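You operate a simulated robot arm through the tools that you are given. There is no shell and no other tool.

You are at the controls of a simulated robot arm. One attempt, no reset.

JOB
Paste the purple board's chip and clip the grey heat sink on it.
Fine: paste first, heat sink square on the chip, then both clips home; white spreader, paste from the jar, spreader back. Set down upright: white spreader. A coat counts when it lies all over at full strength: go over it till it gets no stronger.

The check looks at the end state, three seconds after you hand in, the way a careful person would. Anything else that was tipped, shoved, dropped, spilled or broken makes it a failure.

ROBOT AND FRAMES
A 7-joint arm with a four-finger gripper, fixed in place. Base frame: the origin is on the floor under the middle of its stand, x ahead of it, y to its left, z up; the work surface is at about z = 800. Lengths are in mm, angles in degrees, forces in N, time in s.
It reaches about 1223 mm from its shoulder. Its first joint turns from -69.0 to 172.0 degrees. Payload 3.67 kg.
The TCP is the grasp point between the finger pads, 28 mm short of the fingertips. In the tool frame z runs along the fingers and y along their closing line. The gripper opens to 112 mm; its body begins 73 mm behind the TCP.
Orientation is that of the tool frame in the base frame, as a unit quaternion [w, x, y, z]. With the fingers straight down and closing along the base's y, the tool's x points along the base's -x, its y along +y and its z along -z.

CONTROLS
- The arm moves only by the tool drive_tool. Its argument "commands" is a list of rows, each a list of 7 numbers: the shift along the tool's x, y, z in mm, then the turn, a rotation vector about the tool's x, y, z in degrees, then the finger opening in mm, from 0 to 112. In form: [[dx, dy, dz, wx, wy, wz, fingers], ...]. A call has 1 to 20 rows; each row shifts and turns the commanded pose from where the row before left it, along the tool's axes as they then stand. Rows are played at 5 a second. More than 50 mm and 8.6 degrees between two rows, or a gripper value outside its range, and nothing of the call is played. Where a pose cannot be reached the arm comes as near as it can. A force on the tool above 40 N (or 10 N above the force at the start of the call, whichever is more), or a blocked arm, ends the call early, and 0.2 s more pass. Each finger travels about 102.5 mm/s and halts on what it meets, pressing with about 27 N; the grip force reading is that of the motor and also rises with nothing between the fingers. The clock runs only during rows and for 0.2 s after the last one: add rows that do not move to give the fingers time. It gives the time, the measured TCP pose, the force on the tool (base axes), the opening and the grip force at its end, in the units of the frame above (readings bear some noise), with the torque about the TCP (base axes, N m) and any sound that the robot's microphone picked up.
- Cameras (640 x 400 px; columns grow to the right, rows downward): "scene" is fixed at [64.1, -499.4, 1541.8]; the picture's right is [0.05, -1.00, 0.00], its down [-0.65, -0.04, -0.76] and it looks along [0.75, 0.04, -0.66] (base axes); focal length 370 px, centre (320, 200). "wrist" rides on the gripper at [60, -18, -104] in the tool frame; the picture's right is [0.29, 0.96, 0.00], its down [-0.80, 0.24, -0.55] and it looks along [-0.53, 0.16, 0.83] (tool axes); focal length 234 px, centre (320, 200). There is no depth. A picture from a camera that has moved, and an enlarged one, comes with that camera's place and axes in the base frame and with its lens. The place of the scene camera against the robot may be out by one fixed shift of up to 25 mm in any direction.
- snapshot(camera): a new picture of that camera. No time passes.
- raise_lower(by): slides the trunk up (or, below 0, down) by that many mm; the arm rides with it, the base frame stays. It gives what a move gives, with no picture.
- zoom(camera, box): a new picture of the part [left, top, right, bottom] of that camera's present view, enlarged. No time passes.
- finish_job(): hands the job in; it is judged then, once.

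Nothing tells you positions but the pictures and the camera data. Unless the task says otherwise, let go and move clear before handing in.

The tools are called after "Emit:" as name(argument=value, ...) on one line, values as JSON. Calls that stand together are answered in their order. drive_tool: Moves the arm, as the interface text tells. Its arguments: {"type":"object","properties":{"commands":{"type":"array","items":{"type":"array","items":{"type":"number"}}}},"required":["commands"]} The other tools are called the same way: raise_lower (by) moves the trunk up or down; snapshot (camera) takes a picture; zoom (camera, box) takes an enlarged picture of a part of a camera's view; finish_job () hands the job in.

At the start:

```text
time_s: 0.0
tcp_pos: [607.8, -637.5, 1149.5]
orientation: [-0.001, 0.0, 1.0, -0.001]
force: [0.6, -0.1, 0.3]
ft_torque: [0.02, 0.02, -0.02]
width: 112.0
gripper_force: 0.0
trunk travel left (down, up): [-675.0, 165.0]
```

scene: 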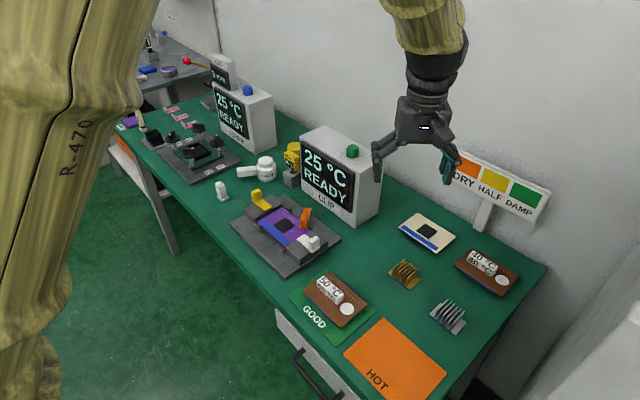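
wrist: 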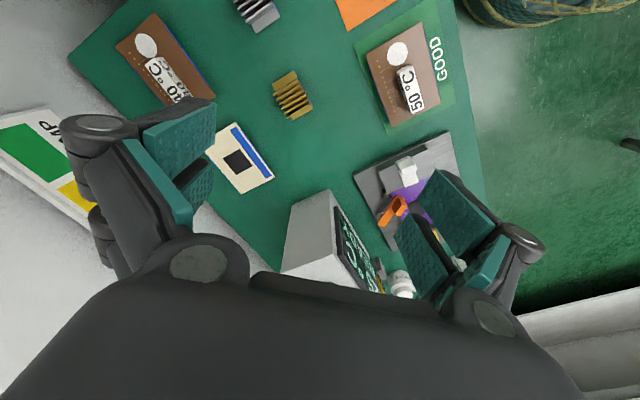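

I see the bench with a purple board in a fixture, a jar, a white spreader, and grey and gold heat sinks. I'll look closer before moving.

Emit:
zoom(camera="scene", box=[210, 170, 350, 280])

Emit:
zoom(camera="scene", box=[200, 130, 310, 210])

Emit:
zoom(camera="scene", box=[370, 200, 530, 340])

Emit:
zoom(camera="scene", box=[110, 80, 270, 190])

```text
3.64 times, centred on (280, 225) of scene
camera zoom: at [64.1, -499.4, 1541.8], right [0.05, -1.0, 0.0], down [-0.65, -0.04, -0.76], along [0.75, 0.04, -0.66], focal length 1346 px, centre (466, 109)
```

zoom: 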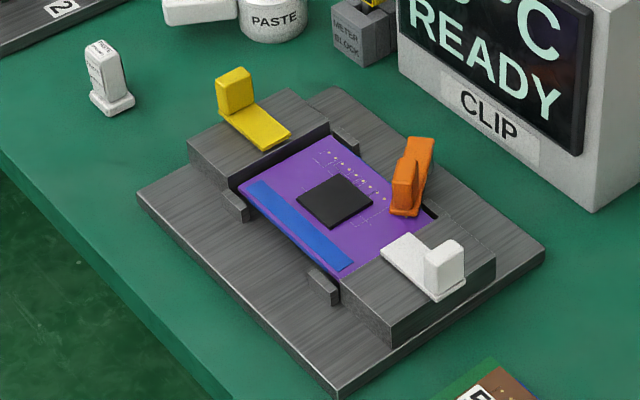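

```text
5.00 times, centred on (255, 170) of scene
camera zoom: at [64.1, -499.4, 1541.8], right [0.05, -1.0, 0.0], down [-0.65, -0.04, -0.76], along [0.75, 0.04, -0.66], focal length 1851 px, centre (645, 350)
```

zoom: 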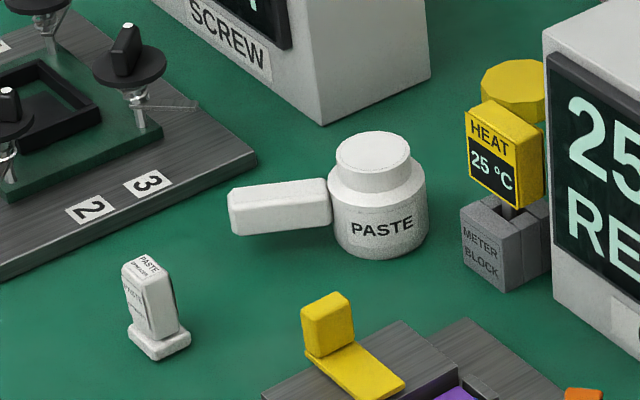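

```text
2.86 times, centred on (450, 270) of scene
camera zoom: at [64.1, -499.4, 1541.8], right [0.05, -1.0, 0.0], down [-0.65, -0.04, -0.76], along [0.75, 0.04, -0.66], focal length 1058 px, centre (-51, 0)
```

zoom: 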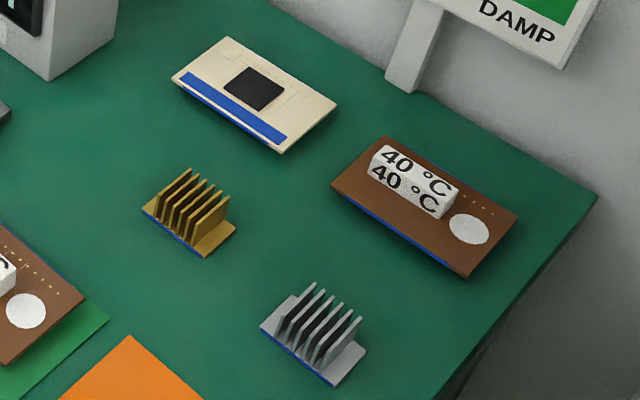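

```text
3.64 times, centred on (190, 135) of scene
camera zoom: at [64.1, -499.4, 1541.8], right [0.05, -1.0, 0.0], down [-0.65, -0.04, -0.76], along [0.75, 0.04, -0.66], focal length 1346 px, centre (793, 436)
```

zoom: 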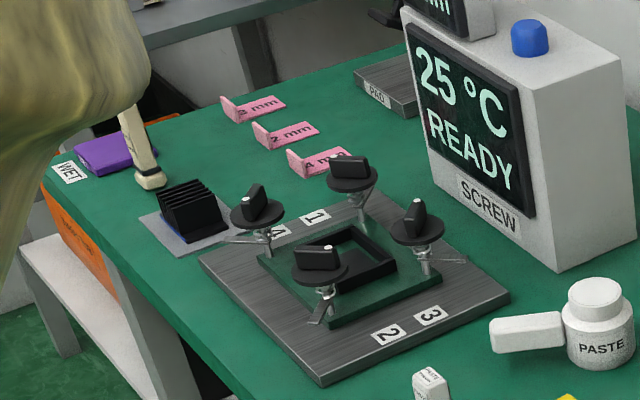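

The purple board sits in a fixture around (766, -365), the white spreader stands near its left end and the grey heat sink is at about (517, -757). I'm moving above the fixture for wrist views.

Emit:
drive_tool(commands=[[-2, 45, 0, 0, 0, 0, 112], [-2, 45, 0, 0, 0, 0, 112], [-2, 45, 20, 0, 0, 0, 112], [-2, 45, 40, 0, 0, 0, 112], [-3, 45, 40, 0, 0, 0, 112], [0, 0, 0, 0, 0, 0, 112]])

Emit:
snapshot(camera="wrist")

Emit:
snapshot(camera="scene")

```text
refused: row 4 steps farther than a row can; nothing moved
```

```text
taken
camera wrist: at [547.3, -658.0, 1253.5], right [-0.29, 0.96, 0.0], down [0.8, 0.24, 0.55], along [0.53, 0.16, -0.83], focal length 234 px, centre (320, 200)
```

wrist: 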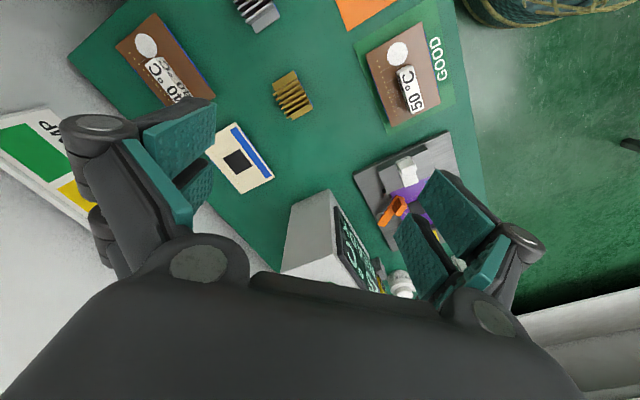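

```text
taken
```

scene: 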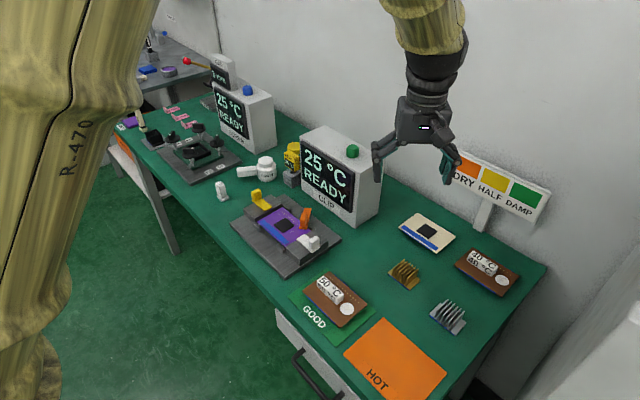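

The first attempt was refused for too large a step, so nothing moved. I'm replaying it with smaller steps to put the camera over the fixture.

Emit:
drive_tool(commands=[[-19, 34, 6, 0, 0, 0, 112], [-19, 34, 6, 0, 0, 0, 112], [-19, 34, 6, 0, 0, 0, 112], [-19, 34, 6, 0, 0, 0, 112], [-19, 34, 6, 0, 0, 0, 112], [-19, 34, 6, 0, 0, 0, 112], [-19, 34, 6, 0, 0, 0, 112], [-19, 34, 6, 0, 0, 0, 112], [0, 0, 0, 0, 0, 0, 112]])

Emit:
snapshot(camera="wrist")

Emit:
snapshot(camera="scene")

```text
time_s: 2.0
tcp_pos: [758.4, -366.4, 1101.2]
orientation: [0.0, 0.001, 1.0, 0.001]
force: [-0.7, 0.6, -0.3]
ft_torque: [0.03, -0.01, 0.0]
width: 112.1
gripper_force: 0.0
trunk travel left (down, up): [-675.0, 165.0]
```

```text
taken
camera wrist: at [697.6, -387.4, 1205.4], right [-0.29, 0.96, 0.0], down [0.8, 0.24, 0.55], along [0.53, 0.16, -0.83], focal length 234 px, centre (320, 200)
```

wrist: 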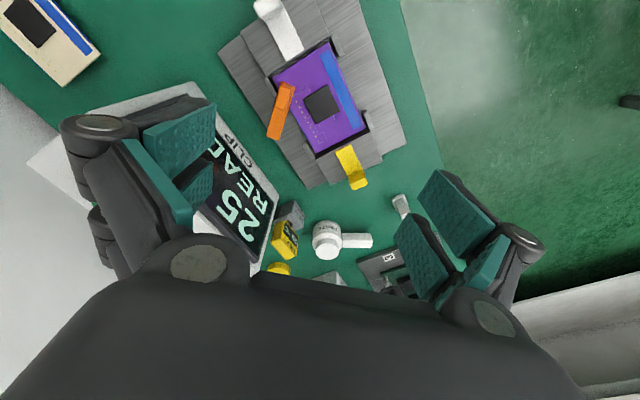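

```text
taken
```

scene: 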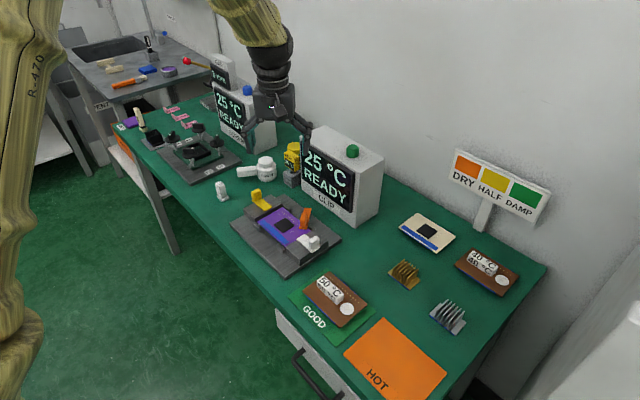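

Emit:
zoom(camera="wrist", box=[210, 0, 420, 200])

Emit:
zoom(camera="wrist", box=[250, 180, 430, 290])

```text
2.00 times, centred on (315, 100) of wrist
camera zoom: at [697.6, -387.4, 1205.4], right [-0.29, 0.96, 0.0], down [0.8, 0.24, 0.55], along [0.53, 0.16, -0.83], focal length 468 px, centre (330, 400)
```

zoom: 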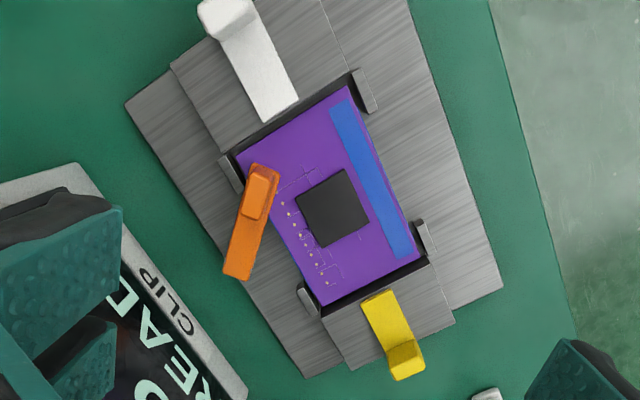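

```text
3.56 times, centred on (340, 235) of wrist
camera zoom: at [697.6, -387.4, 1205.4], right [-0.29, 0.96, 0.0], down [0.8, 0.24, 0.55], along [0.53, 0.16, -0.83], focal length 833 px, centre (249, 76)
```

zoom: 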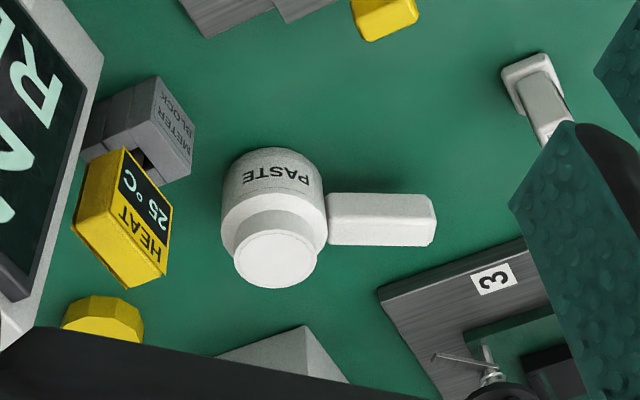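

The fixture lies at about 45° with the chip near (769, -364). I'm lowering for a closer look at the clips and jar.

Emit:
drive_tool(commands=[[-8, 2, 35, 0, 0, 0, 112], [-8, 2, 35, 0, 0, 0, 112], [-8, 2, 35, 0, 0, 0, 112], [-8, 0, 35, 0, 0, 0, 112], [0, 0, 0, 0, 0, 0, 112]])

Emit:
snapshot(camera="wrist")

Emit:
zoom(camera="wrist", box=[220, 0, 440, 140])

Emit:
zoom(camera="wrist", box=[220, 130, 440, 270])

```text
time_s: 3.2
tcp_pos: [790.9, -358.0, 962.5]
orientation: [0.0, 0.001, 1.0, 0.0]
force: [-0.8, 0.1, 0.3]
ft_torque: [0.02, 0.01, 0.0]
width: 112.3
gripper_force: 0.0
trunk travel left (down, up): [-675.0, 165.0]
```

```text
taken
camera wrist: at [730.8, -378.2, 1066.4], right [-0.29, 0.96, 0.0], down [0.8, 0.24, 0.56], along [0.53, 0.16, -0.83], focal length 234 px, centre (320, 200)
```

wrist: 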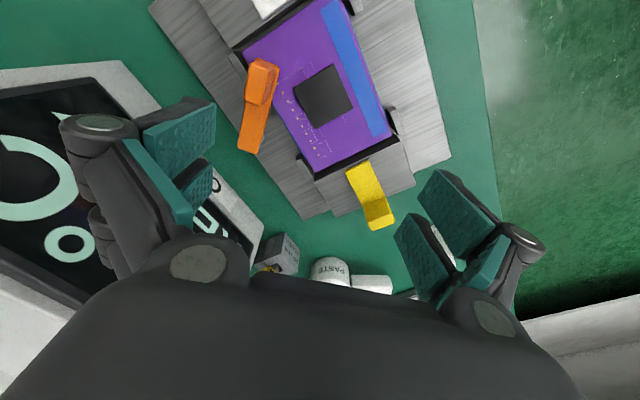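

```text
2.86 times, centred on (330, 70) of wrist
camera zoom: at [730.8, -378.2, 1066.4], right [-0.29, 0.96, 0.0], down [0.8, 0.24, 0.56], along [0.53, 0.16, -0.83], focal length 669 px, centre (291, 571)
```

zoom: 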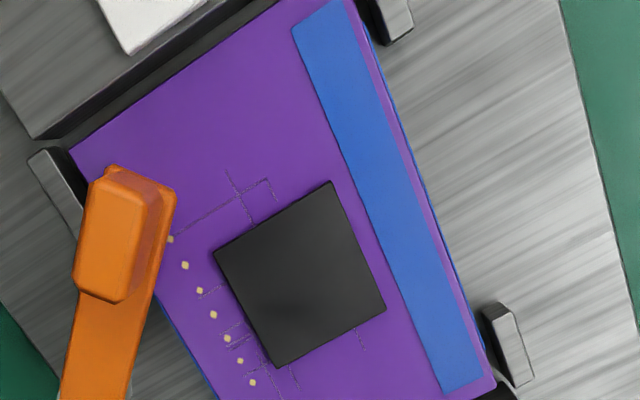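

```text
2.86 times, centred on (330, 200) of wrist
camera zoom: at [730.8, -378.2, 1066.4], right [-0.29, 0.96, 0.0], down [0.8, 0.24, 0.56], along [0.53, 0.16, -0.83], focal length 669 px, centre (291, 200)
```

zoom: 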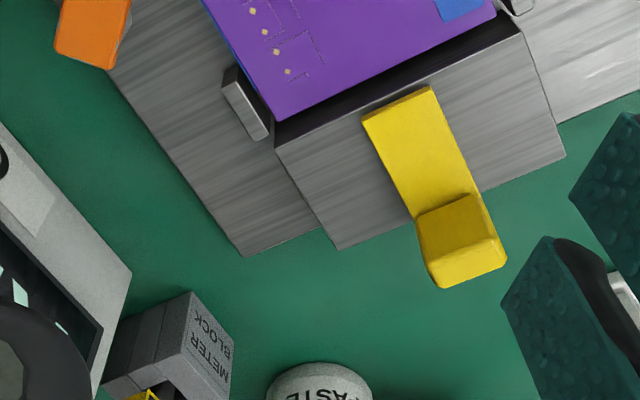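

Getting finer views of the clips from the fixed camera too.

Emit:
zoom(camera="scene", box=[285, 195, 335, 255])

Emit:
zoom(camera="scene", box=[235, 180, 295, 220])

Emit:
zoom(camera="scene", box=[420, 285, 480, 340])

Emit:
zoom(camera="scene", box=[205, 150, 285, 205])

```text
6.67 times, centred on (310, 225) of scene
camera zoom: at [64.1, -499.4, 1541.8], right [0.05, -1.0, 0.0], down [-0.65, -0.04, -0.76], along [0.75, 0.04, -0.66], focal length 2468 px, centre (387, 33)
```

zoom: 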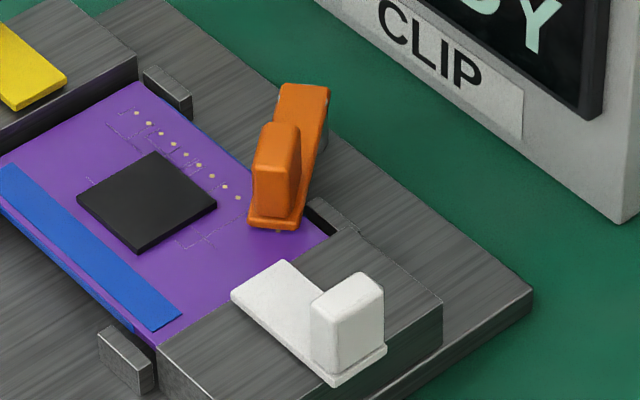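

```text
10.00 times, centred on (265, 200) of scene
camera zoom: at [64.1, -499.4, 1541.8], right [0.05, -1.0, 0.0], down [-0.65, -0.04, -0.76], along [0.75, 0.04, -0.66], focal length 3702 px, centre (870, 200)
```

zoom: 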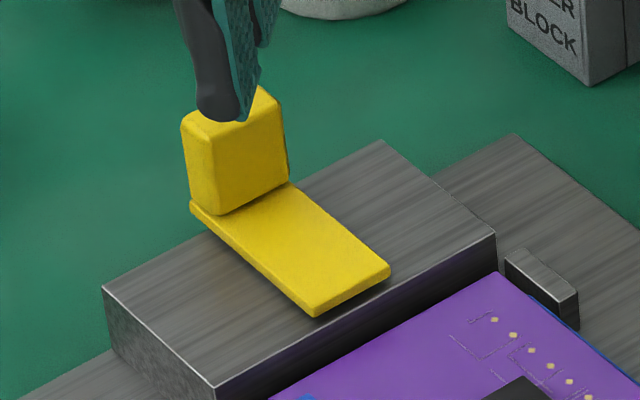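

```text
7.27 times, centred on (450, 312) of scene
camera zoom: at [64.1, -499.4, 1541.8], right [0.05, -1.0, 0.0], down [-0.65, -0.04, -0.76], along [0.75, 0.04, -0.66], focal length 2692 px, centre (-626, -618)
```

zoom: 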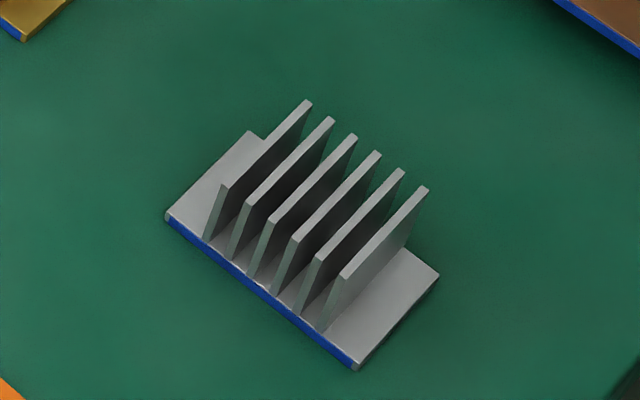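

```text
7.27 times, centred on (245, 178) of scene
camera zoom: at [64.1, -499.4, 1541.8], right [0.05, -1.0, 0.0], down [-0.65, -0.04, -0.76], along [0.75, 0.04, -0.66], focal length 2692 px, centre (866, 364)
```

zoom: 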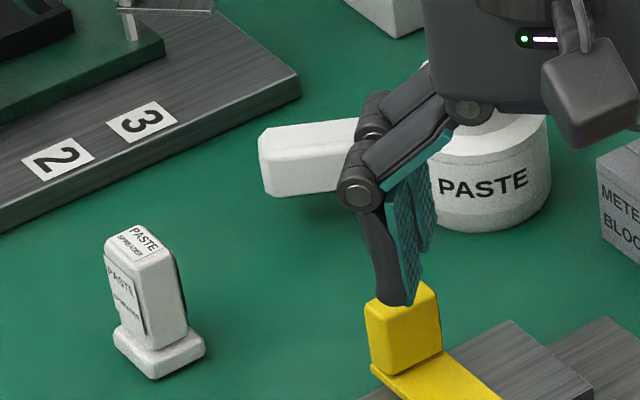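

The heat sink and board both have a blue edge on the near side, so the heat sink needs no turning. Next I'll rise and look closely at the jar and spreader.

Emit:
drive_tool(commands=[[0, 0, -45, 0, 0, 0, 112], [0, 0, -45, 0, 0, 0, 112], [-40, 15, 0, 0, 0, 0, 112], [-40, 15, 0, 0, 0, 0, 112], [-40, 15, 0, 0, 0, 0, 112], [-40, 20, 0, 0, 0, 0, 112], [-20, 20, 0, 0, 0, 0, 112], [0, 0, 0, 0, 0, 0, 112]])

Emit:
snapshot(camera="wrist")

Emit:
zoom(camera="wrist", box=[240, 0, 480, 150])

```text
time_s: 5.0
tcp_pos: [971.6, -277.0, 1050.6]
orientation: [0.0, 0.0, 1.0, 0.001]
force: [-0.1, -1.2, 0.2]
ft_torque: [0.0, 0.01, 0.0]
width: 111.9
gripper_force: 0.0
trunk travel left (down, up): [-675.0, 165.0]
```

```text
taken
camera wrist: at [911.8, -297.3, 1154.5], right [-0.29, 0.96, 0.0], down [0.8, 0.24, 0.55], along [0.53, 0.16, -0.83], focal length 234 px, centre (320, 200)
```

wrist: 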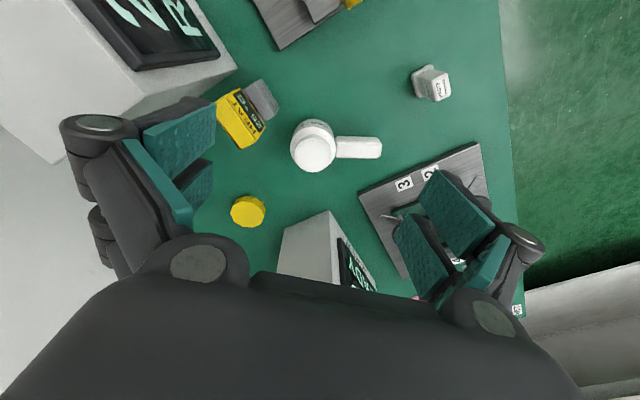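

```text
2.67 times, centred on (360, 75) of wrist
camera zoom: at [911.8, -297.3, 1154.5], right [-0.29, 0.96, 0.0], down [0.8, 0.24, 0.55], along [0.53, 0.16, -0.83], focal length 624 px, centre (213, 533)
```

zoom: 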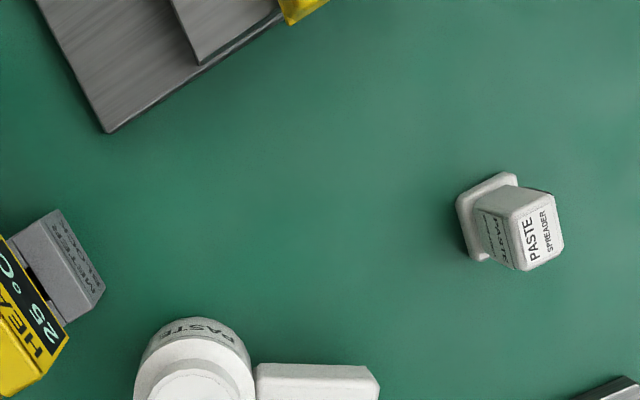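

Emit:
zoom(camera="wrist", box=[280, 105, 400, 180])

Emit:
zoom(camera="wrist", box=[400, 55, 464, 110])

Emit:
zoom(camera="scene", box=[225, 145, 290, 190])

Emit:
zoom(camera="scene", box=[200, 170, 245, 205])

```text
5.33 times, centred on (340, 142) of wrist
camera zoom: at [911.8, -297.3, 1154.5], right [-0.29, 0.96, 0.0], down [0.8, 0.24, 0.55], along [0.53, 0.16, -0.83], focal length 1249 px, centre (213, 507)
```

zoom: 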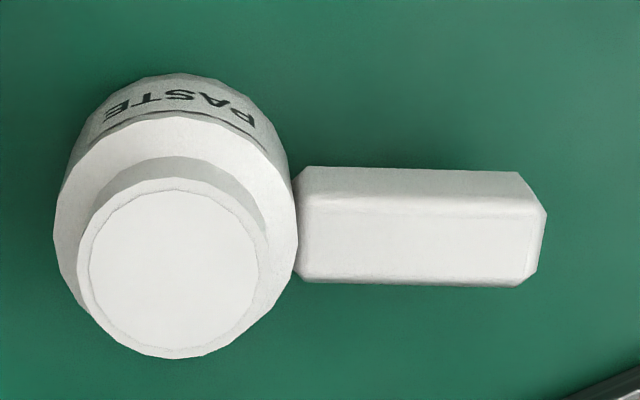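

```text
7.27 times, centred on (432, 82) of wrist
camera zoom: at [911.8, -297.3, 1154.5], right [-0.29, 0.96, 0.0], down [0.8, 0.24, 0.55], along [0.53, 0.16, -0.83], focal length 1703 px, centre (-494, 1054)
```

zoom: 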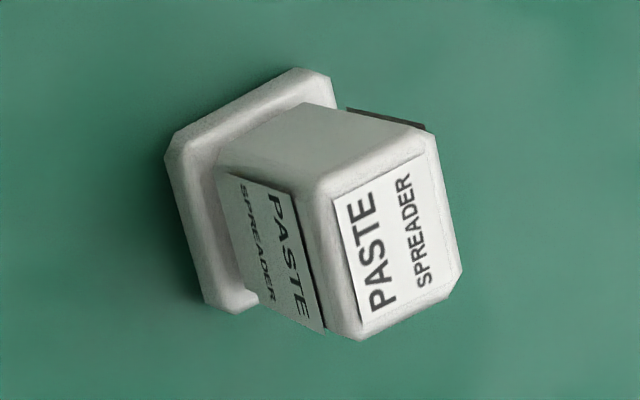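

```text
8.89 times, centred on (258, 168) of scene
camera zoom: at [64.1, -499.4, 1541.8], right [0.05, -1.0, 0.0], down [-0.65, -0.04, -0.76], along [0.75, 0.04, -0.66], focal length 3290 px, centre (876, 489)
```

zoom: 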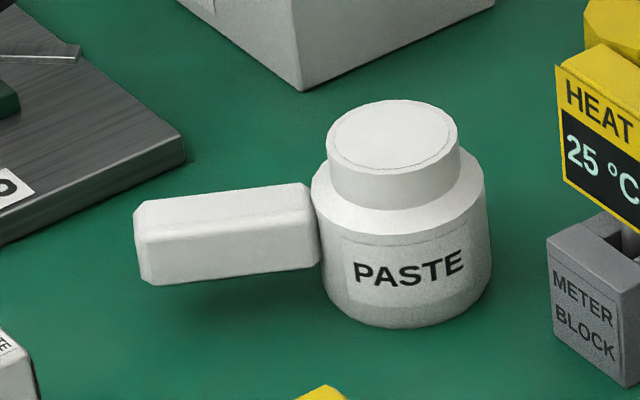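

```text
11.43 times, centred on (222, 188) of scene
camera zoom: at [64.1, -499.4, 1541.8], right [0.05, -1.0, 0.0], down [-0.65, -0.04, -0.76], along [0.75, 0.04, -0.66], focal length 4230 px, centre (1434, 343)
```

zoom: 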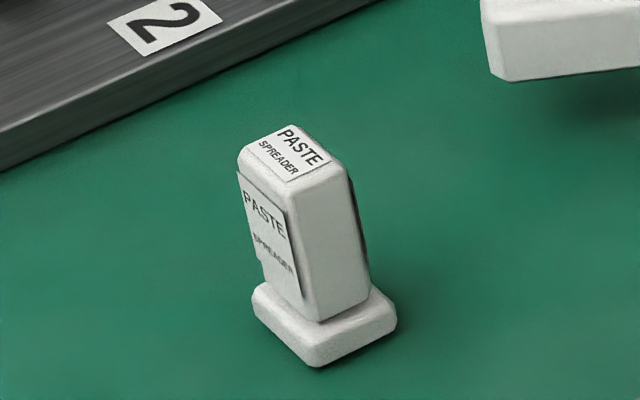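

Zooming stays sharp, so I'll use tight zooms on the fixture's details from the fixed camera.

Emit:
zoom(camera="scene", box=[296, 204, 316, 232])

Emit:
zoom(camera="scene", box=[290, 225, 330, 255])

Emit:
zoom(camera="scene", box=[255, 155, 280, 172])

Emit:
zoom(camera="wrist", box=[285, 112, 345, 175])

```text
14.29 times, centred on (306, 218) of scene
camera zoom: at [64.1, -499.4, 1541.8], right [0.05, -1.0, 0.0], down [-0.65, -0.04, -0.76], along [0.75, 0.04, -0.66], focal length 5288 px, centre (520, -57)
```

zoom: 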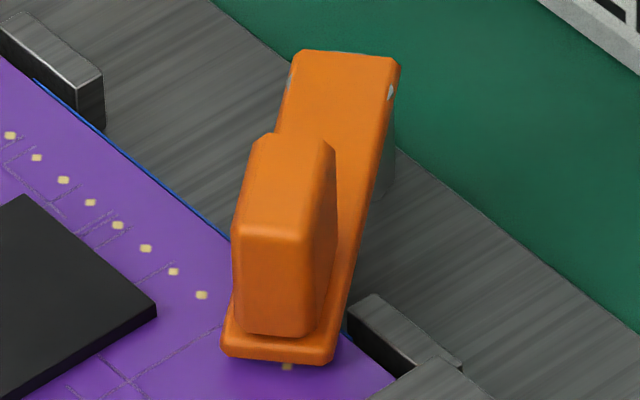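

```text
13.33 times, centred on (310, 240) of scene
camera zoom: at [64.1, -499.4, 1541.8], right [0.05, -1.0, 0.0], down [-0.65, -0.04, -0.76], along [0.75, 0.04, -0.66], focal length 4936 px, centre (453, -333)
```

zoom: 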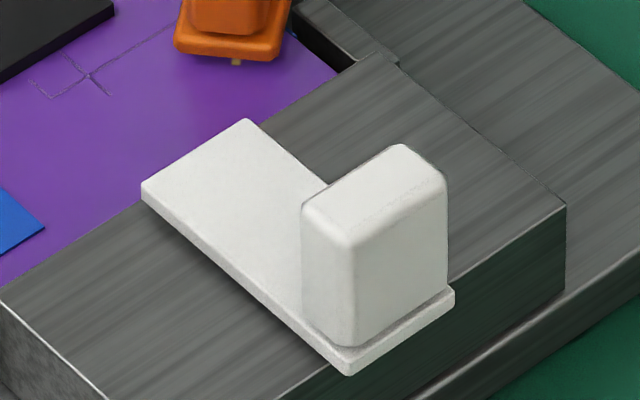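

```text
16.00 times, centred on (268, 164) of scene
camera zoom: at [64.1, -499.4, 1541.8], right [0.05, -1.0, 0.0], down [-0.65, -0.04, -0.76], along [0.75, 0.04, -0.66], focal length 5922 px, centre (1160, 784)
```

zoom: 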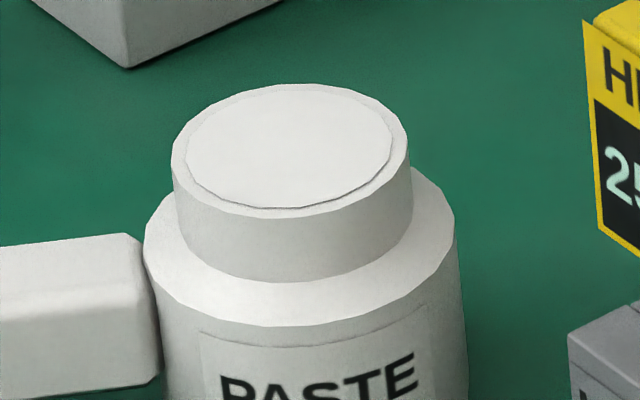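

```text
6.35 times, centred on (315, 144) of wrist
camera zoom: at [911.8, -297.3, 1154.5], right [-0.29, 0.96, 0.0], down [0.8, 0.24, 0.55], along [0.53, 0.16, -0.83], focal length 1487 px, centre (352, 559)
```

zoom: 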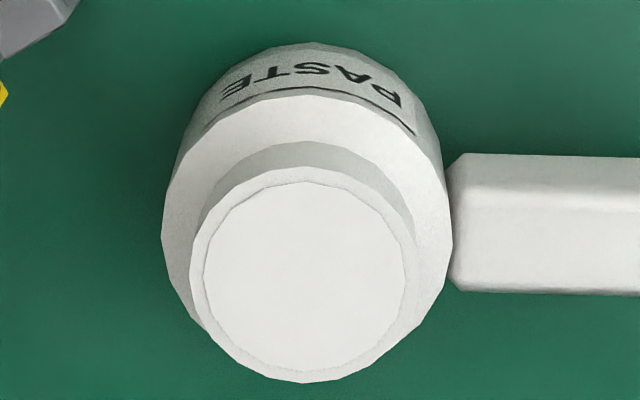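

The jar's mouth shows a level white paste surface, and the orange piece is a swing arm on a post. I'm moving back to get a low side view of the fixture for heights and clip paths.

Emit:
drive_tool(commands=[[41, -14.3, 0, 0, 0, 0, 112], [41, -14.3, 0, 0, 0, 0, 112], [41, -14.3, 0, 0, 0, 0, 112], [41, -14.3, 0, 0, 0, 0, 112], [41, -14.3, 0, 0, 0, 0, 112], [41, -14.3, 0, 0, 0, 0, 112], [41, -14.3, 0, 0, 0, 0, 112], [41, -14.3, 0, 0, 0, 0, 112], [41, -14.3, 0, 0, 0, 0, 112], [41, -14.3, 0, 0, 0, 0, 112], [0, 0, 0, 0, -8, 0, 112], [0, 0, 0, 0, -8, 0, 112], [0, 0, 0, 0, -8, 0, 112], [0, 0, 0, 0, -8, 0, 112], [0, 0, 0, 0, -8, 0, 112], [0, 0, 0, 0, 0, 0, 112]])

Emit:
snapshot(camera="wrist")

Emit:
snapshot(camera="scene")

```text
time_s: 8.4
tcp_pos: [561.5, -416.3, 1052.3]
orientation: [0.343, 0.0, 0.939, 0.001]
force: [0.5, 0.1, 1.3]
ft_torque: [0.0, 0.02, -0.02]
width: 112.0
gripper_force: 0.1
trunk travel left (down, up): [-675.0, 165.0]
```

```text
taken
camera wrist: at [448.3, -436.2, 1092.9], right [-0.22, 0.96, -0.19], down [0.25, 0.24, 0.94], along [0.94, 0.16, -0.3], focal length 234 px, centre (320, 200)
```

wrist: 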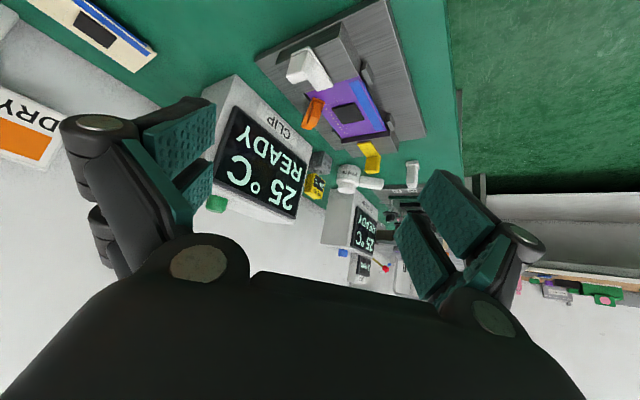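

```text
taken
```

scene: 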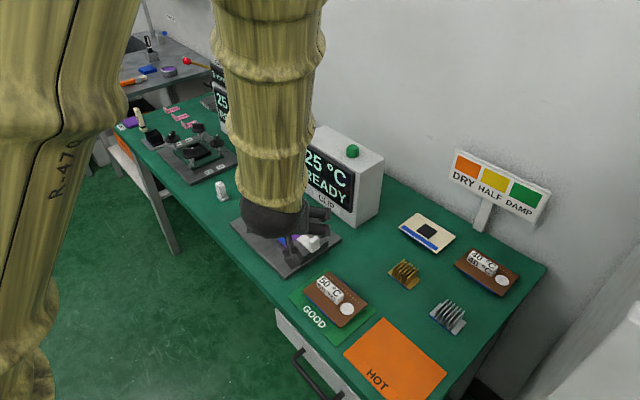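

Emit:
drive_tool(commands=[[20.9, 0, 24.9, 0, 0, 0, 112], [20.9, 0, 24.9, 0, 0, 0, 112], [20.9, 0, 24.9, 0, 0, 0, 112], [20.9, 0, 24.9, 0, -6, 0, 112], [0, 0, 0, 0, 0, 0, 112]])

Emit:
snapshot(camera="wrist")

Emit:
zoom(camera="wrist", box=[240, 90, 440, 215])

```text
time_s: 9.6
tcp_pos: [560.9, -415.1, 922.0]
orientation: [0.392, 0.0, 0.92, -0.001]
force: [-0.5, 0.4, 0.7]
ft_torque: [-0.06, 0.01, -0.01]
width: 112.2
gripper_force: 0.1
trunk travel left (down, up): [-675.0, 165.0]
```

```text
taken
camera wrist: at [444.6, -435.3, 950.9], right [-0.2, 0.96, -0.21], down [0.15, 0.24, 0.96], along [0.97, 0.16, -0.2], focal length 234 px, centre (320, 200)
```

wrist: 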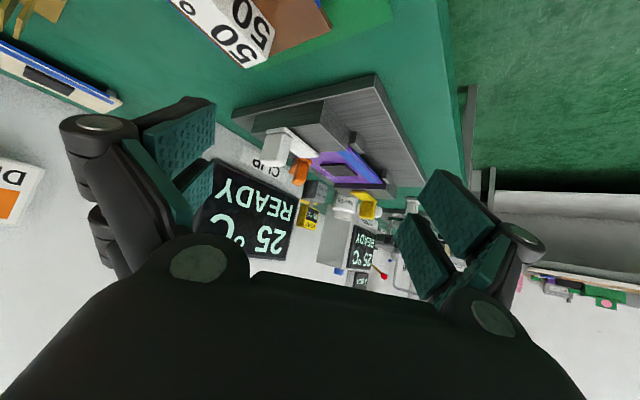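

```text
3.20 times, centred on (340, 152) of wrist
camera zoom: at [444.6, -435.3, 950.9], right [-0.2, 0.96, -0.21], down [0.15, 0.24, 0.96], along [0.97, 0.16, -0.2], focal length 749 px, centre (256, 352)
```

zoom: 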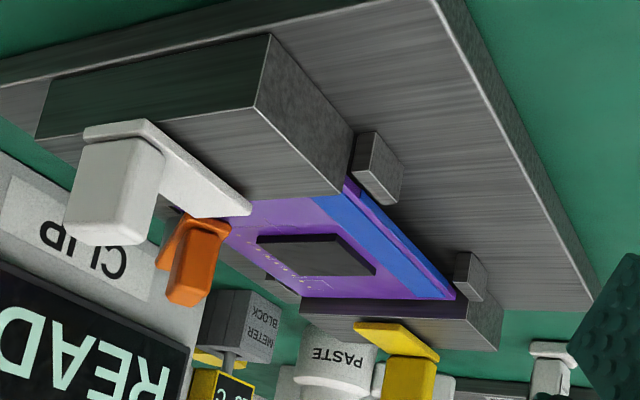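

Emit:
zoom(camera="wrist", box=[255, 120, 350, 190])

Emit:
zoom(camera="wrist", box=[290, 145, 400, 215])

```text
5.71 times, centred on (302, 155) of wrist
camera zoom: at [444.6, -435.3, 950.9], right [-0.2, 0.96, -0.21], down [0.15, 0.24, 0.96], along [0.97, 0.16, -0.2], focal length 1338 px, centre (420, 457)
```

zoom: 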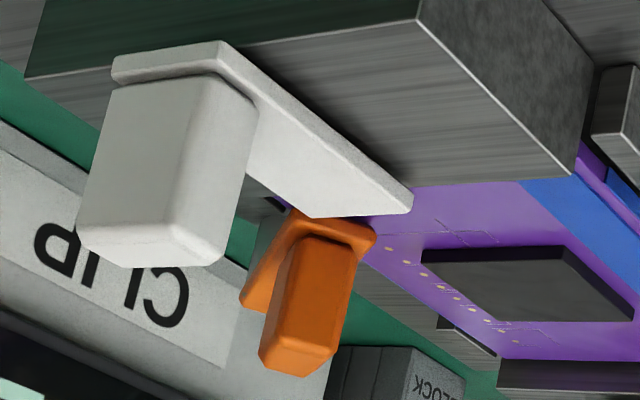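

```text
5.71 times, centred on (345, 180) of wrist
camera zoom: at [444.6, -435.3, 950.9], right [-0.2, 0.96, -0.21], down [0.15, 0.24, 0.96], along [0.97, 0.16, -0.2], focal length 1338 px, centre (177, 314)
```

zoom: 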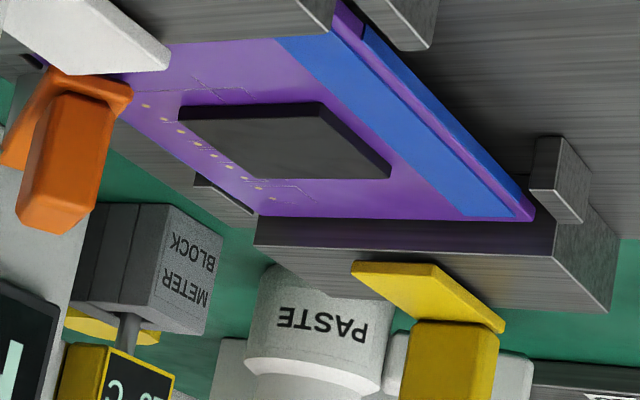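

The chip top is at about z = 837 with its centre near (769.5, -363), and the board sits about 10 mm below the block tops that carry the yellow and white slide clips. Next I'll rise, straighten, yaw to the fixture's 45° and go over the spreader.

Emit:
drive_tool(commands=[[-23.5, 0, -22.5, 0, 0, 0, 112], [-23.5, 0, -22.5, 0, 0, 0, 112], [-23.5, 0, -22.5, 0, 0, 0, 112], [-23.5, 0, -22.5, 0, 0, 0, 112], [0, 0, 0, 0, 7.7, 0, 112], [0, 0, 0, 0, 7.7, 0, 112], [0, 0, 0, 0, 7.7, 0, 112], [0, 0, 0, 0, 7.7, 0, 112], [0, 0, 0, 0, 7.7, 0, 112], [0, 0, 0, 0, 7.7, 0, 112], [0, 0, 0, 0, 0, -7.5, 112], [0, 0, 0, 0, 0, -7.5, 112], [0, 0, 0, 0, 0, -7.5, 112], [0, 0, 0, 0, 0, -7.5, 112], [0, 0, 0, 0, 0, -7.5, 112], [0, 0, 0, 0, 0, -7.5, 112], [0, 0, 0, 0, 0, 0, 112]])

Emit:
drive_tool(commands=[[-43.4, -6.2, 0, 0, 0, 0, 112], [-43.4, -6.2, 0, 0, 0, 0, 112], [-43.4, -6.2, 0, 0, 0, 0, 112], [-43.4, -6.2, 0, 0, 0, 0, 112], [-43.4, -6.2, 0, 0, 0, 0, 112], [-43.4, -6.2, 0, 0, 0, 0, 112], [-43.4, -6.2, 0, 0, 0, 0, 112], [-43.4, -6.2, 0, 0, 0, 0, 112], [-43.4, -6.2, 0, 0, 0, 0, 112], [-43.4, -6.2, 0, 0, 0, 0, 112], [0, 0, 0, 0, 0, 0, 112]])

Emit:
snapshot(camera="wrist")

Emit:
snapshot(camera="scene")

```text
time_s: 13.2
tcp_pos: [562.1, -416.8, 1051.9]
orientation: [-0.001, -0.383, 0.924, 0.001]
force: [0.1, -0.3, -0.5]
ft_torque: [0.02, -0.01, -0.02]
width: 111.9
gripper_force: 0.0
trunk travel left (down, up): [-675.0, 165.0]
```

```text
time_s: 15.6
tcp_pos: [912.1, -152.9, 1053.0]
orientation: [-0.002, -0.382, 0.924, 0.001]
force: [-0.1, -0.2, 0.4]
ft_torque: [0.03, -0.03, -0.02]
width: 112.2
gripper_force: 0.0
trunk travel left (down, up): [-675.0, 165.0]
```

```text
taken
camera wrist: at [881.3, -211.0, 1155.9], right [-0.88, 0.47, 0.0], down [0.4, 0.73, 0.55], along [0.26, 0.49, -0.83], focal length 234 px, centre (320, 200)
```

wrist: 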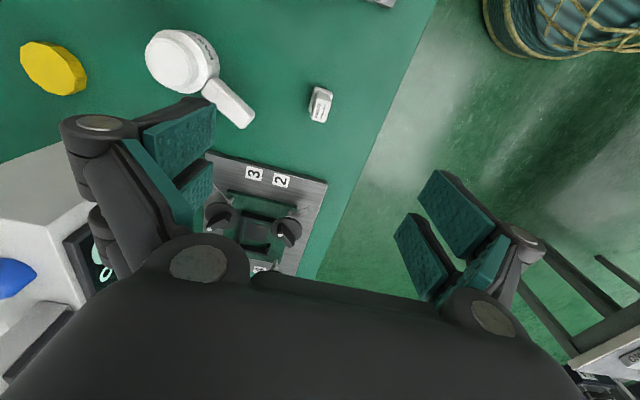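

```text
taken
```

scene: 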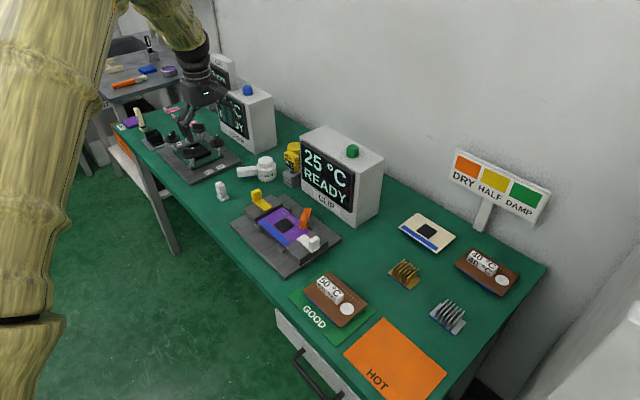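

Emit:
zoom(camera="wrist", box=[295, 80, 345, 130])

Emit:
zoom(camera="wrist", box=[130, 10, 270, 140])

```text
8.00 times, centred on (320, 105) of wrist
camera zoom: at [881.3, -211.0, 1155.9], right [-0.88, 0.47, 0.0], down [0.4, 0.73, 0.55], along [0.26, 0.49, -0.83], focal length 1873 px, centre (320, 960)
```

zoom: 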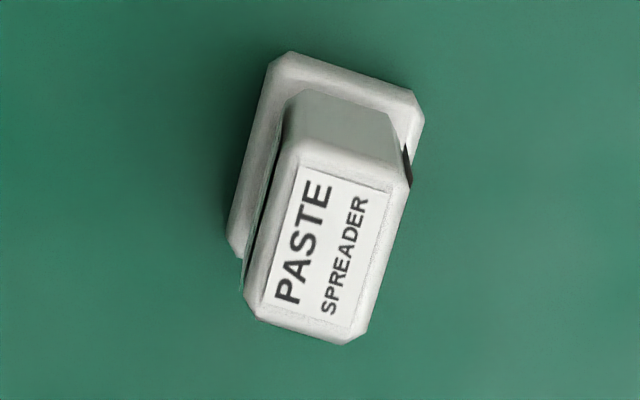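

```text
3.08 times, centred on (200, 75) of wrist
camera zoom: at [881.3, -211.0, 1155.9], right [-0.88, 0.47, 0.0], down [0.4, 0.73, 0.55], along [0.26, 0.49, -0.83], focal length 720 px, centre (689, 585)
```

zoom: 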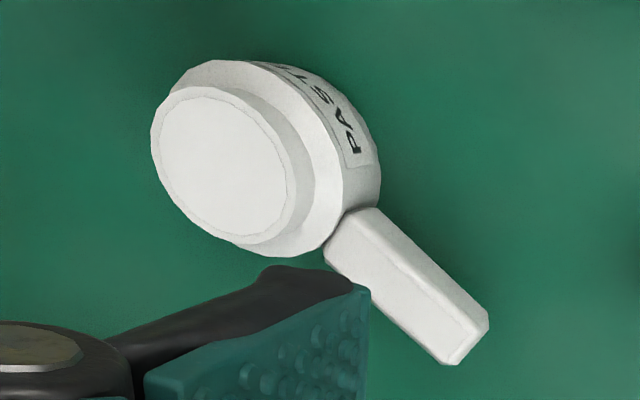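

The spreader is directly below, aligned with the gripper's yaw, and offset about 3 mm. I'm descending with a narrower opening and will check before closing.

Emit:
drive_tool(commands=[[-3.3, 2.2, 0, 0, 0, 0, 60], [0, 0, 40, 0, 0, 0, 60], [0, 0, 40, 0, 0, 0, 60], [0, 0, 40, 0, 0, 0, 60], [0, 0, 15, 0, 0, 0, 60], [0, 0, 0, 0, 0, 0, 60]])

Emit:
snapshot(camera="wrist")

Emit:
zoom(camera="scene", box=[180, 120, 290, 210])

```text
time_s: 17.0
tcp_pos: [912.7, -149.2, 914.8]
orientation: [-0.001, -0.382, 0.924, 0.001]
force: [0.5, -0.2, -0.7]
ft_torque: [0.01, -0.02, 0.02]
width: 59.9
gripper_force: 0.1
trunk travel left (down, up): [-675.0, 165.0]
```

```text
taken
camera wrist: at [884.1, -207.2, 1019.3], right [-0.88, 0.47, 0.0], down [0.4, 0.73, 0.55], along [0.26, 0.49, -0.83], focal length 234 px, centre (320, 200)
```

wrist: 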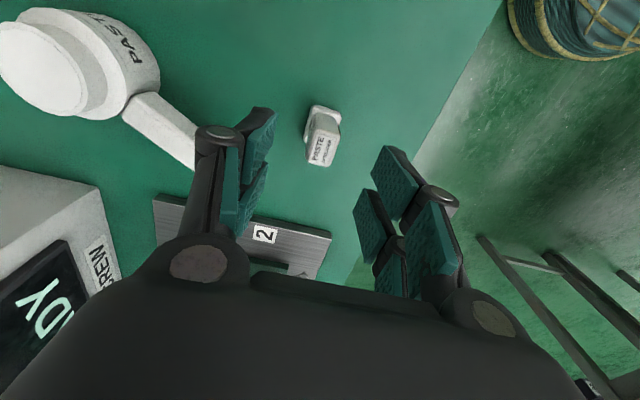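

```text
4.44 times, centred on (235, 165) of scene
camera zoom: at [64.1, -499.4, 1541.8], right [0.05, -1.0, 0.0], down [-0.65, -0.04, -0.76], along [0.75, 0.04, -0.66], focal length 1645 px, centre (698, 356)
```

zoom: 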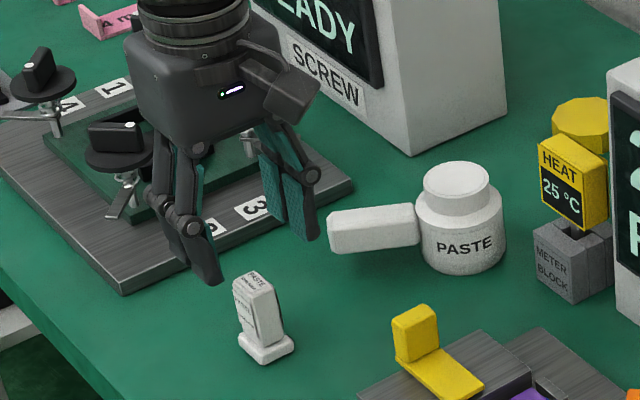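

Emit:
zoom(camera="wrist", box=[280, 90, 360, 180])

```text
4.44 times, centred on (320, 135) of wrist
camera zoom: at [884.1, -207.2, 1019.3], right [-0.88, 0.47, 0.0], down [0.4, 0.73, 0.55], along [0.26, 0.49, -0.83], focal length 1041 px, centre (320, 489)
```

zoom: 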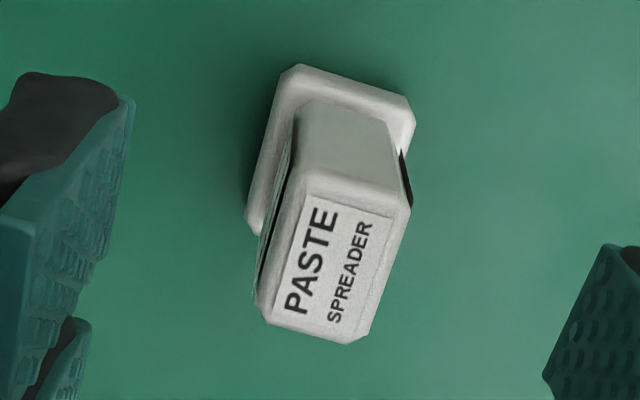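

The spreader is roughly 55 mm tall and 1–2 mm off the axis. I'm going down to grip its body with the fingertips about 20 mm above the bench.

Emit:
drive_tool(commands=[[-0.8, 1.6, 20, 0, 0, 0, 60], [0, 0, 25, 0, 0, 0, 60], [0, 0, 21, 0, 0, 0, 60], [0, 0, 0, 0, 0, 0, 60]])

Emit:
snapshot(camera="wrist")

Emit:
zoom(camera="scene", box=[195, 150, 255, 210])

```text
time_s: 18.0
tcp_pos: [914.4, -148.4, 848.0]
orientation: [-0.001, -0.383, 0.924, 0.0]
force: [0.0, 0.2, 0.9]
ft_torque: [-0.01, -0.03, -0.02]
width: 59.9
gripper_force: 0.1
trunk travel left (down, up): [-675.0, 165.0]
```

```text
taken
camera wrist: at [884.7, -206.9, 952.2], right [-0.88, 0.47, 0.0], down [0.4, 0.73, 0.55], along [0.26, 0.49, -0.83], focal length 234 px, centre (320, 200)
```

wrist: 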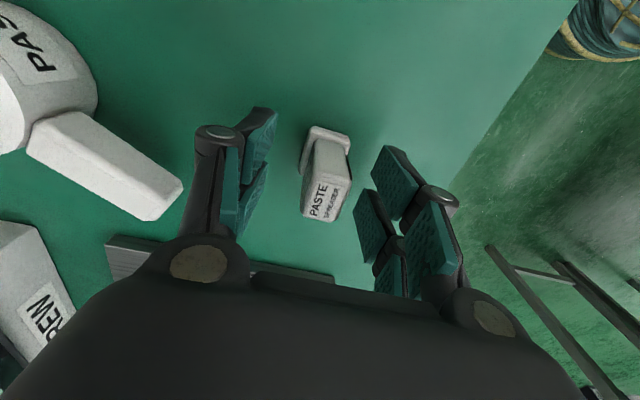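

```text
6.67 times, centred on (225, 180) of scene
camera zoom: at [64.1, -499.4, 1541.8], right [0.05, -1.0, 0.0], down [-0.65, -0.04, -0.76], along [0.75, 0.04, -0.66], focal length 2468 px, centre (953, 333)
```

zoom: 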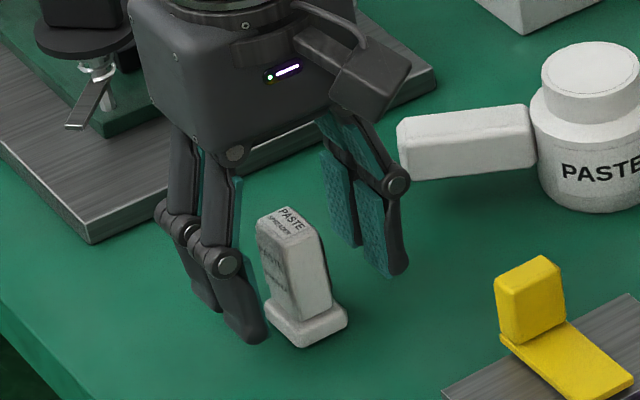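

Emit:
zoom(camera="wrist", box=[270, 110, 380, 240])

```text
3.08 times, centred on (325, 175) of wrist
camera zoom: at [884.7, -206.9, 952.2], right [-0.88, 0.47, 0.0], down [0.4, 0.73, 0.55], along [0.26, 0.49, -0.83], focal length 720 px, centre (305, 277)
```

zoom: 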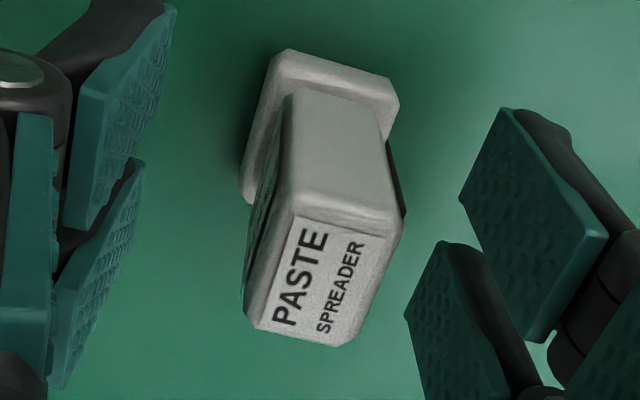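

The spreader sits about 3 mm to one side, so I'll centre on it and close gently.

Emit:
drive_tool(commands=[[0.4, 3.2, 0, 0, 0, 0, 60], [0, 0, 0, 0, 0, 0, 45], [0, 0, 0, 0, 0, 0, 32], [0, 0, 0, 0, 0, 0, 26], [0, 0, 0, 0, 0, 0, 22], [0, 0, 0, 0, 0, 0, 18], [0, 0, 0, 0, 0, 0, 14], [0, 0, 0, 0, 0, 0, 10], [0, 0, 0, 0, 0, 0, 10]])

Emit:
snapshot(camera="wrist")

Emit:
zoom(camera="scene", box=[195, 150, 255, 210])

```text
time_s: 20.0
tcp_pos: [911.7, -147.9, 848.9]
orientation: [-0.001, -0.383, 0.924, 0.002]
force: [0.2, -0.3, 0.7]
ft_torque: [-0.01, -0.02, 0.0]
width: 19.4
gripper_force: 26.8
trunk travel left (down, up): [-675.0, 165.0]
```

```text
taken
camera wrist: at [882.2, -204.7, 952.4], right [-0.88, 0.47, 0.0], down [0.4, 0.73, 0.55], along [0.26, 0.49, -0.83], focal length 234 px, centre (320, 200)
```

wrist: 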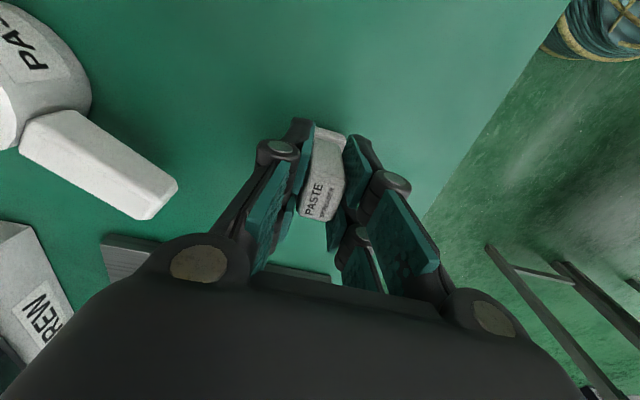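

```text
6.67 times, centred on (225, 180) of scene
camera zoom: at [64.1, -499.4, 1541.8], right [0.05, -1.0, 0.0], down [-0.65, -0.04, -0.76], along [0.75, 0.04, -0.66], focal length 2468 px, centre (953, 333)
```

zoom: 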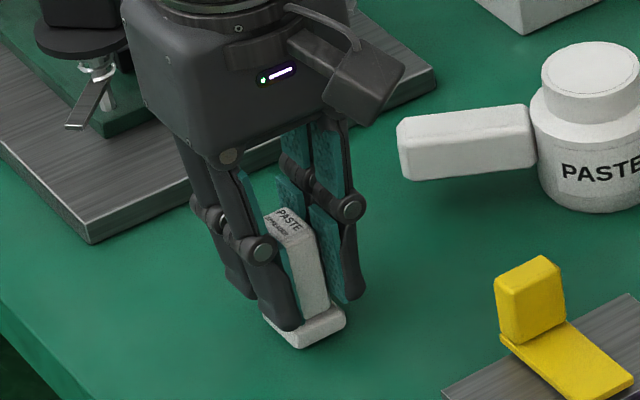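

The spreader is gripped at 19.4 mm width. I'm lifting it straight up and carrying it over the jar mouth, which triangulates to (1031, -272, 868).

Emit:
drive_tool(commands=[[0, 0, -10, 0, 0, 0, 10], [0, 0, -30, 0, 0, 0, 10], [0, 0, -45, 0, 0, 0, 10], [0, 0, -45, 0, 0, 0, 10], [0.7, -35, 0, 0, 0, 0, 10], [0.7, -35, 0, 0, 0, 0, 10], [0.7, -35, 0, 0, 0, 0, 10], [0.7, -35, 0, 0, 0, 0, 10], [0.7, -33, 0, 0, 0, 0, 10], [0, 0, 0, 0, 0, 0, 10]])

Emit:
snapshot(camera="wrist")

Emit:
zoom(camera="scene", box=[215, 100, 315, 190])

```text
time_s: 22.2
tcp_pos: [1030.9, -272.2, 978.9]
orientation: [-0.001, -0.383, 0.924, 0.001]
force: [-0.6, 0.1, -0.4]
ft_torque: [-0.06, -0.01, -0.05]
width: 19.4
gripper_force: 27.5
trunk travel left (down, up): [-675.0, 165.0]
```

```text
taken
camera wrist: at [1001.7, -328.9, 1082.5], right [-0.88, 0.47, 0.0], down [0.4, 0.73, 0.55], along [0.26, 0.49, -0.83], focal length 234 px, centre (320, 200)
```

wrist: 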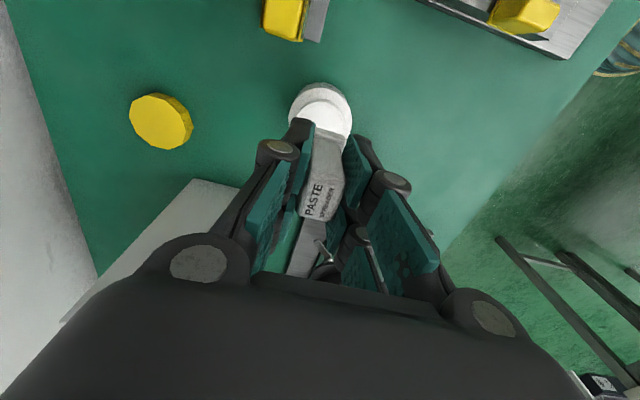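

```text
4.44 times, centred on (265, 145) of scene
camera zoom: at [64.1, -499.4, 1541.8], right [0.05, -1.0, 0.0], down [-0.65, -0.04, -0.76], along [0.75, 0.04, -0.66], focal length 1645 px, centre (564, 444)
```

zoom: 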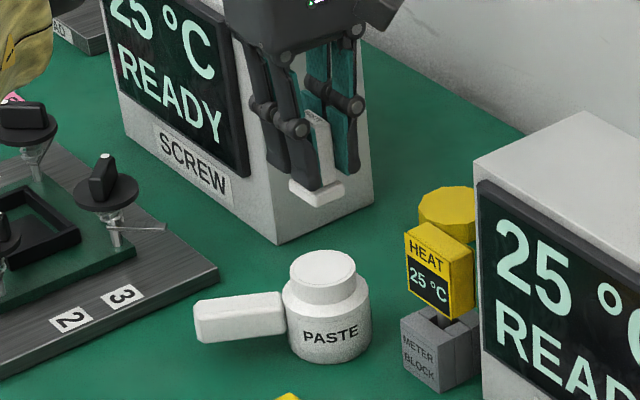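

Emit:
zoom(camera="wrist", box=[275, 70, 375, 150])

```text
5.00 times, centred on (325, 110) of wrist
camera zoom: at [1001.7, -328.9, 1082.5], right [-0.88, 0.47, 0.0], down [0.4, 0.73, 0.55], along [0.26, 0.49, -0.83], focal length 1171 px, centre (295, 650)
```

zoom: 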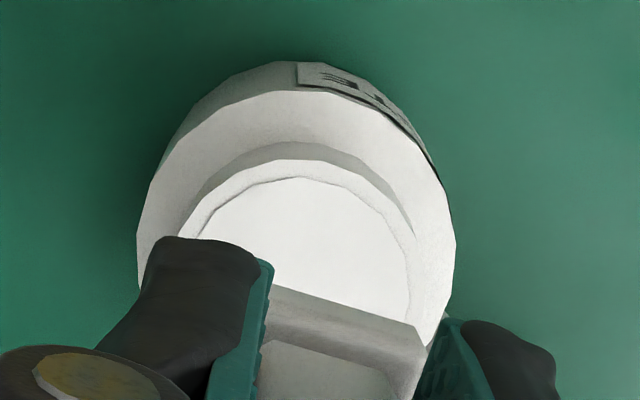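

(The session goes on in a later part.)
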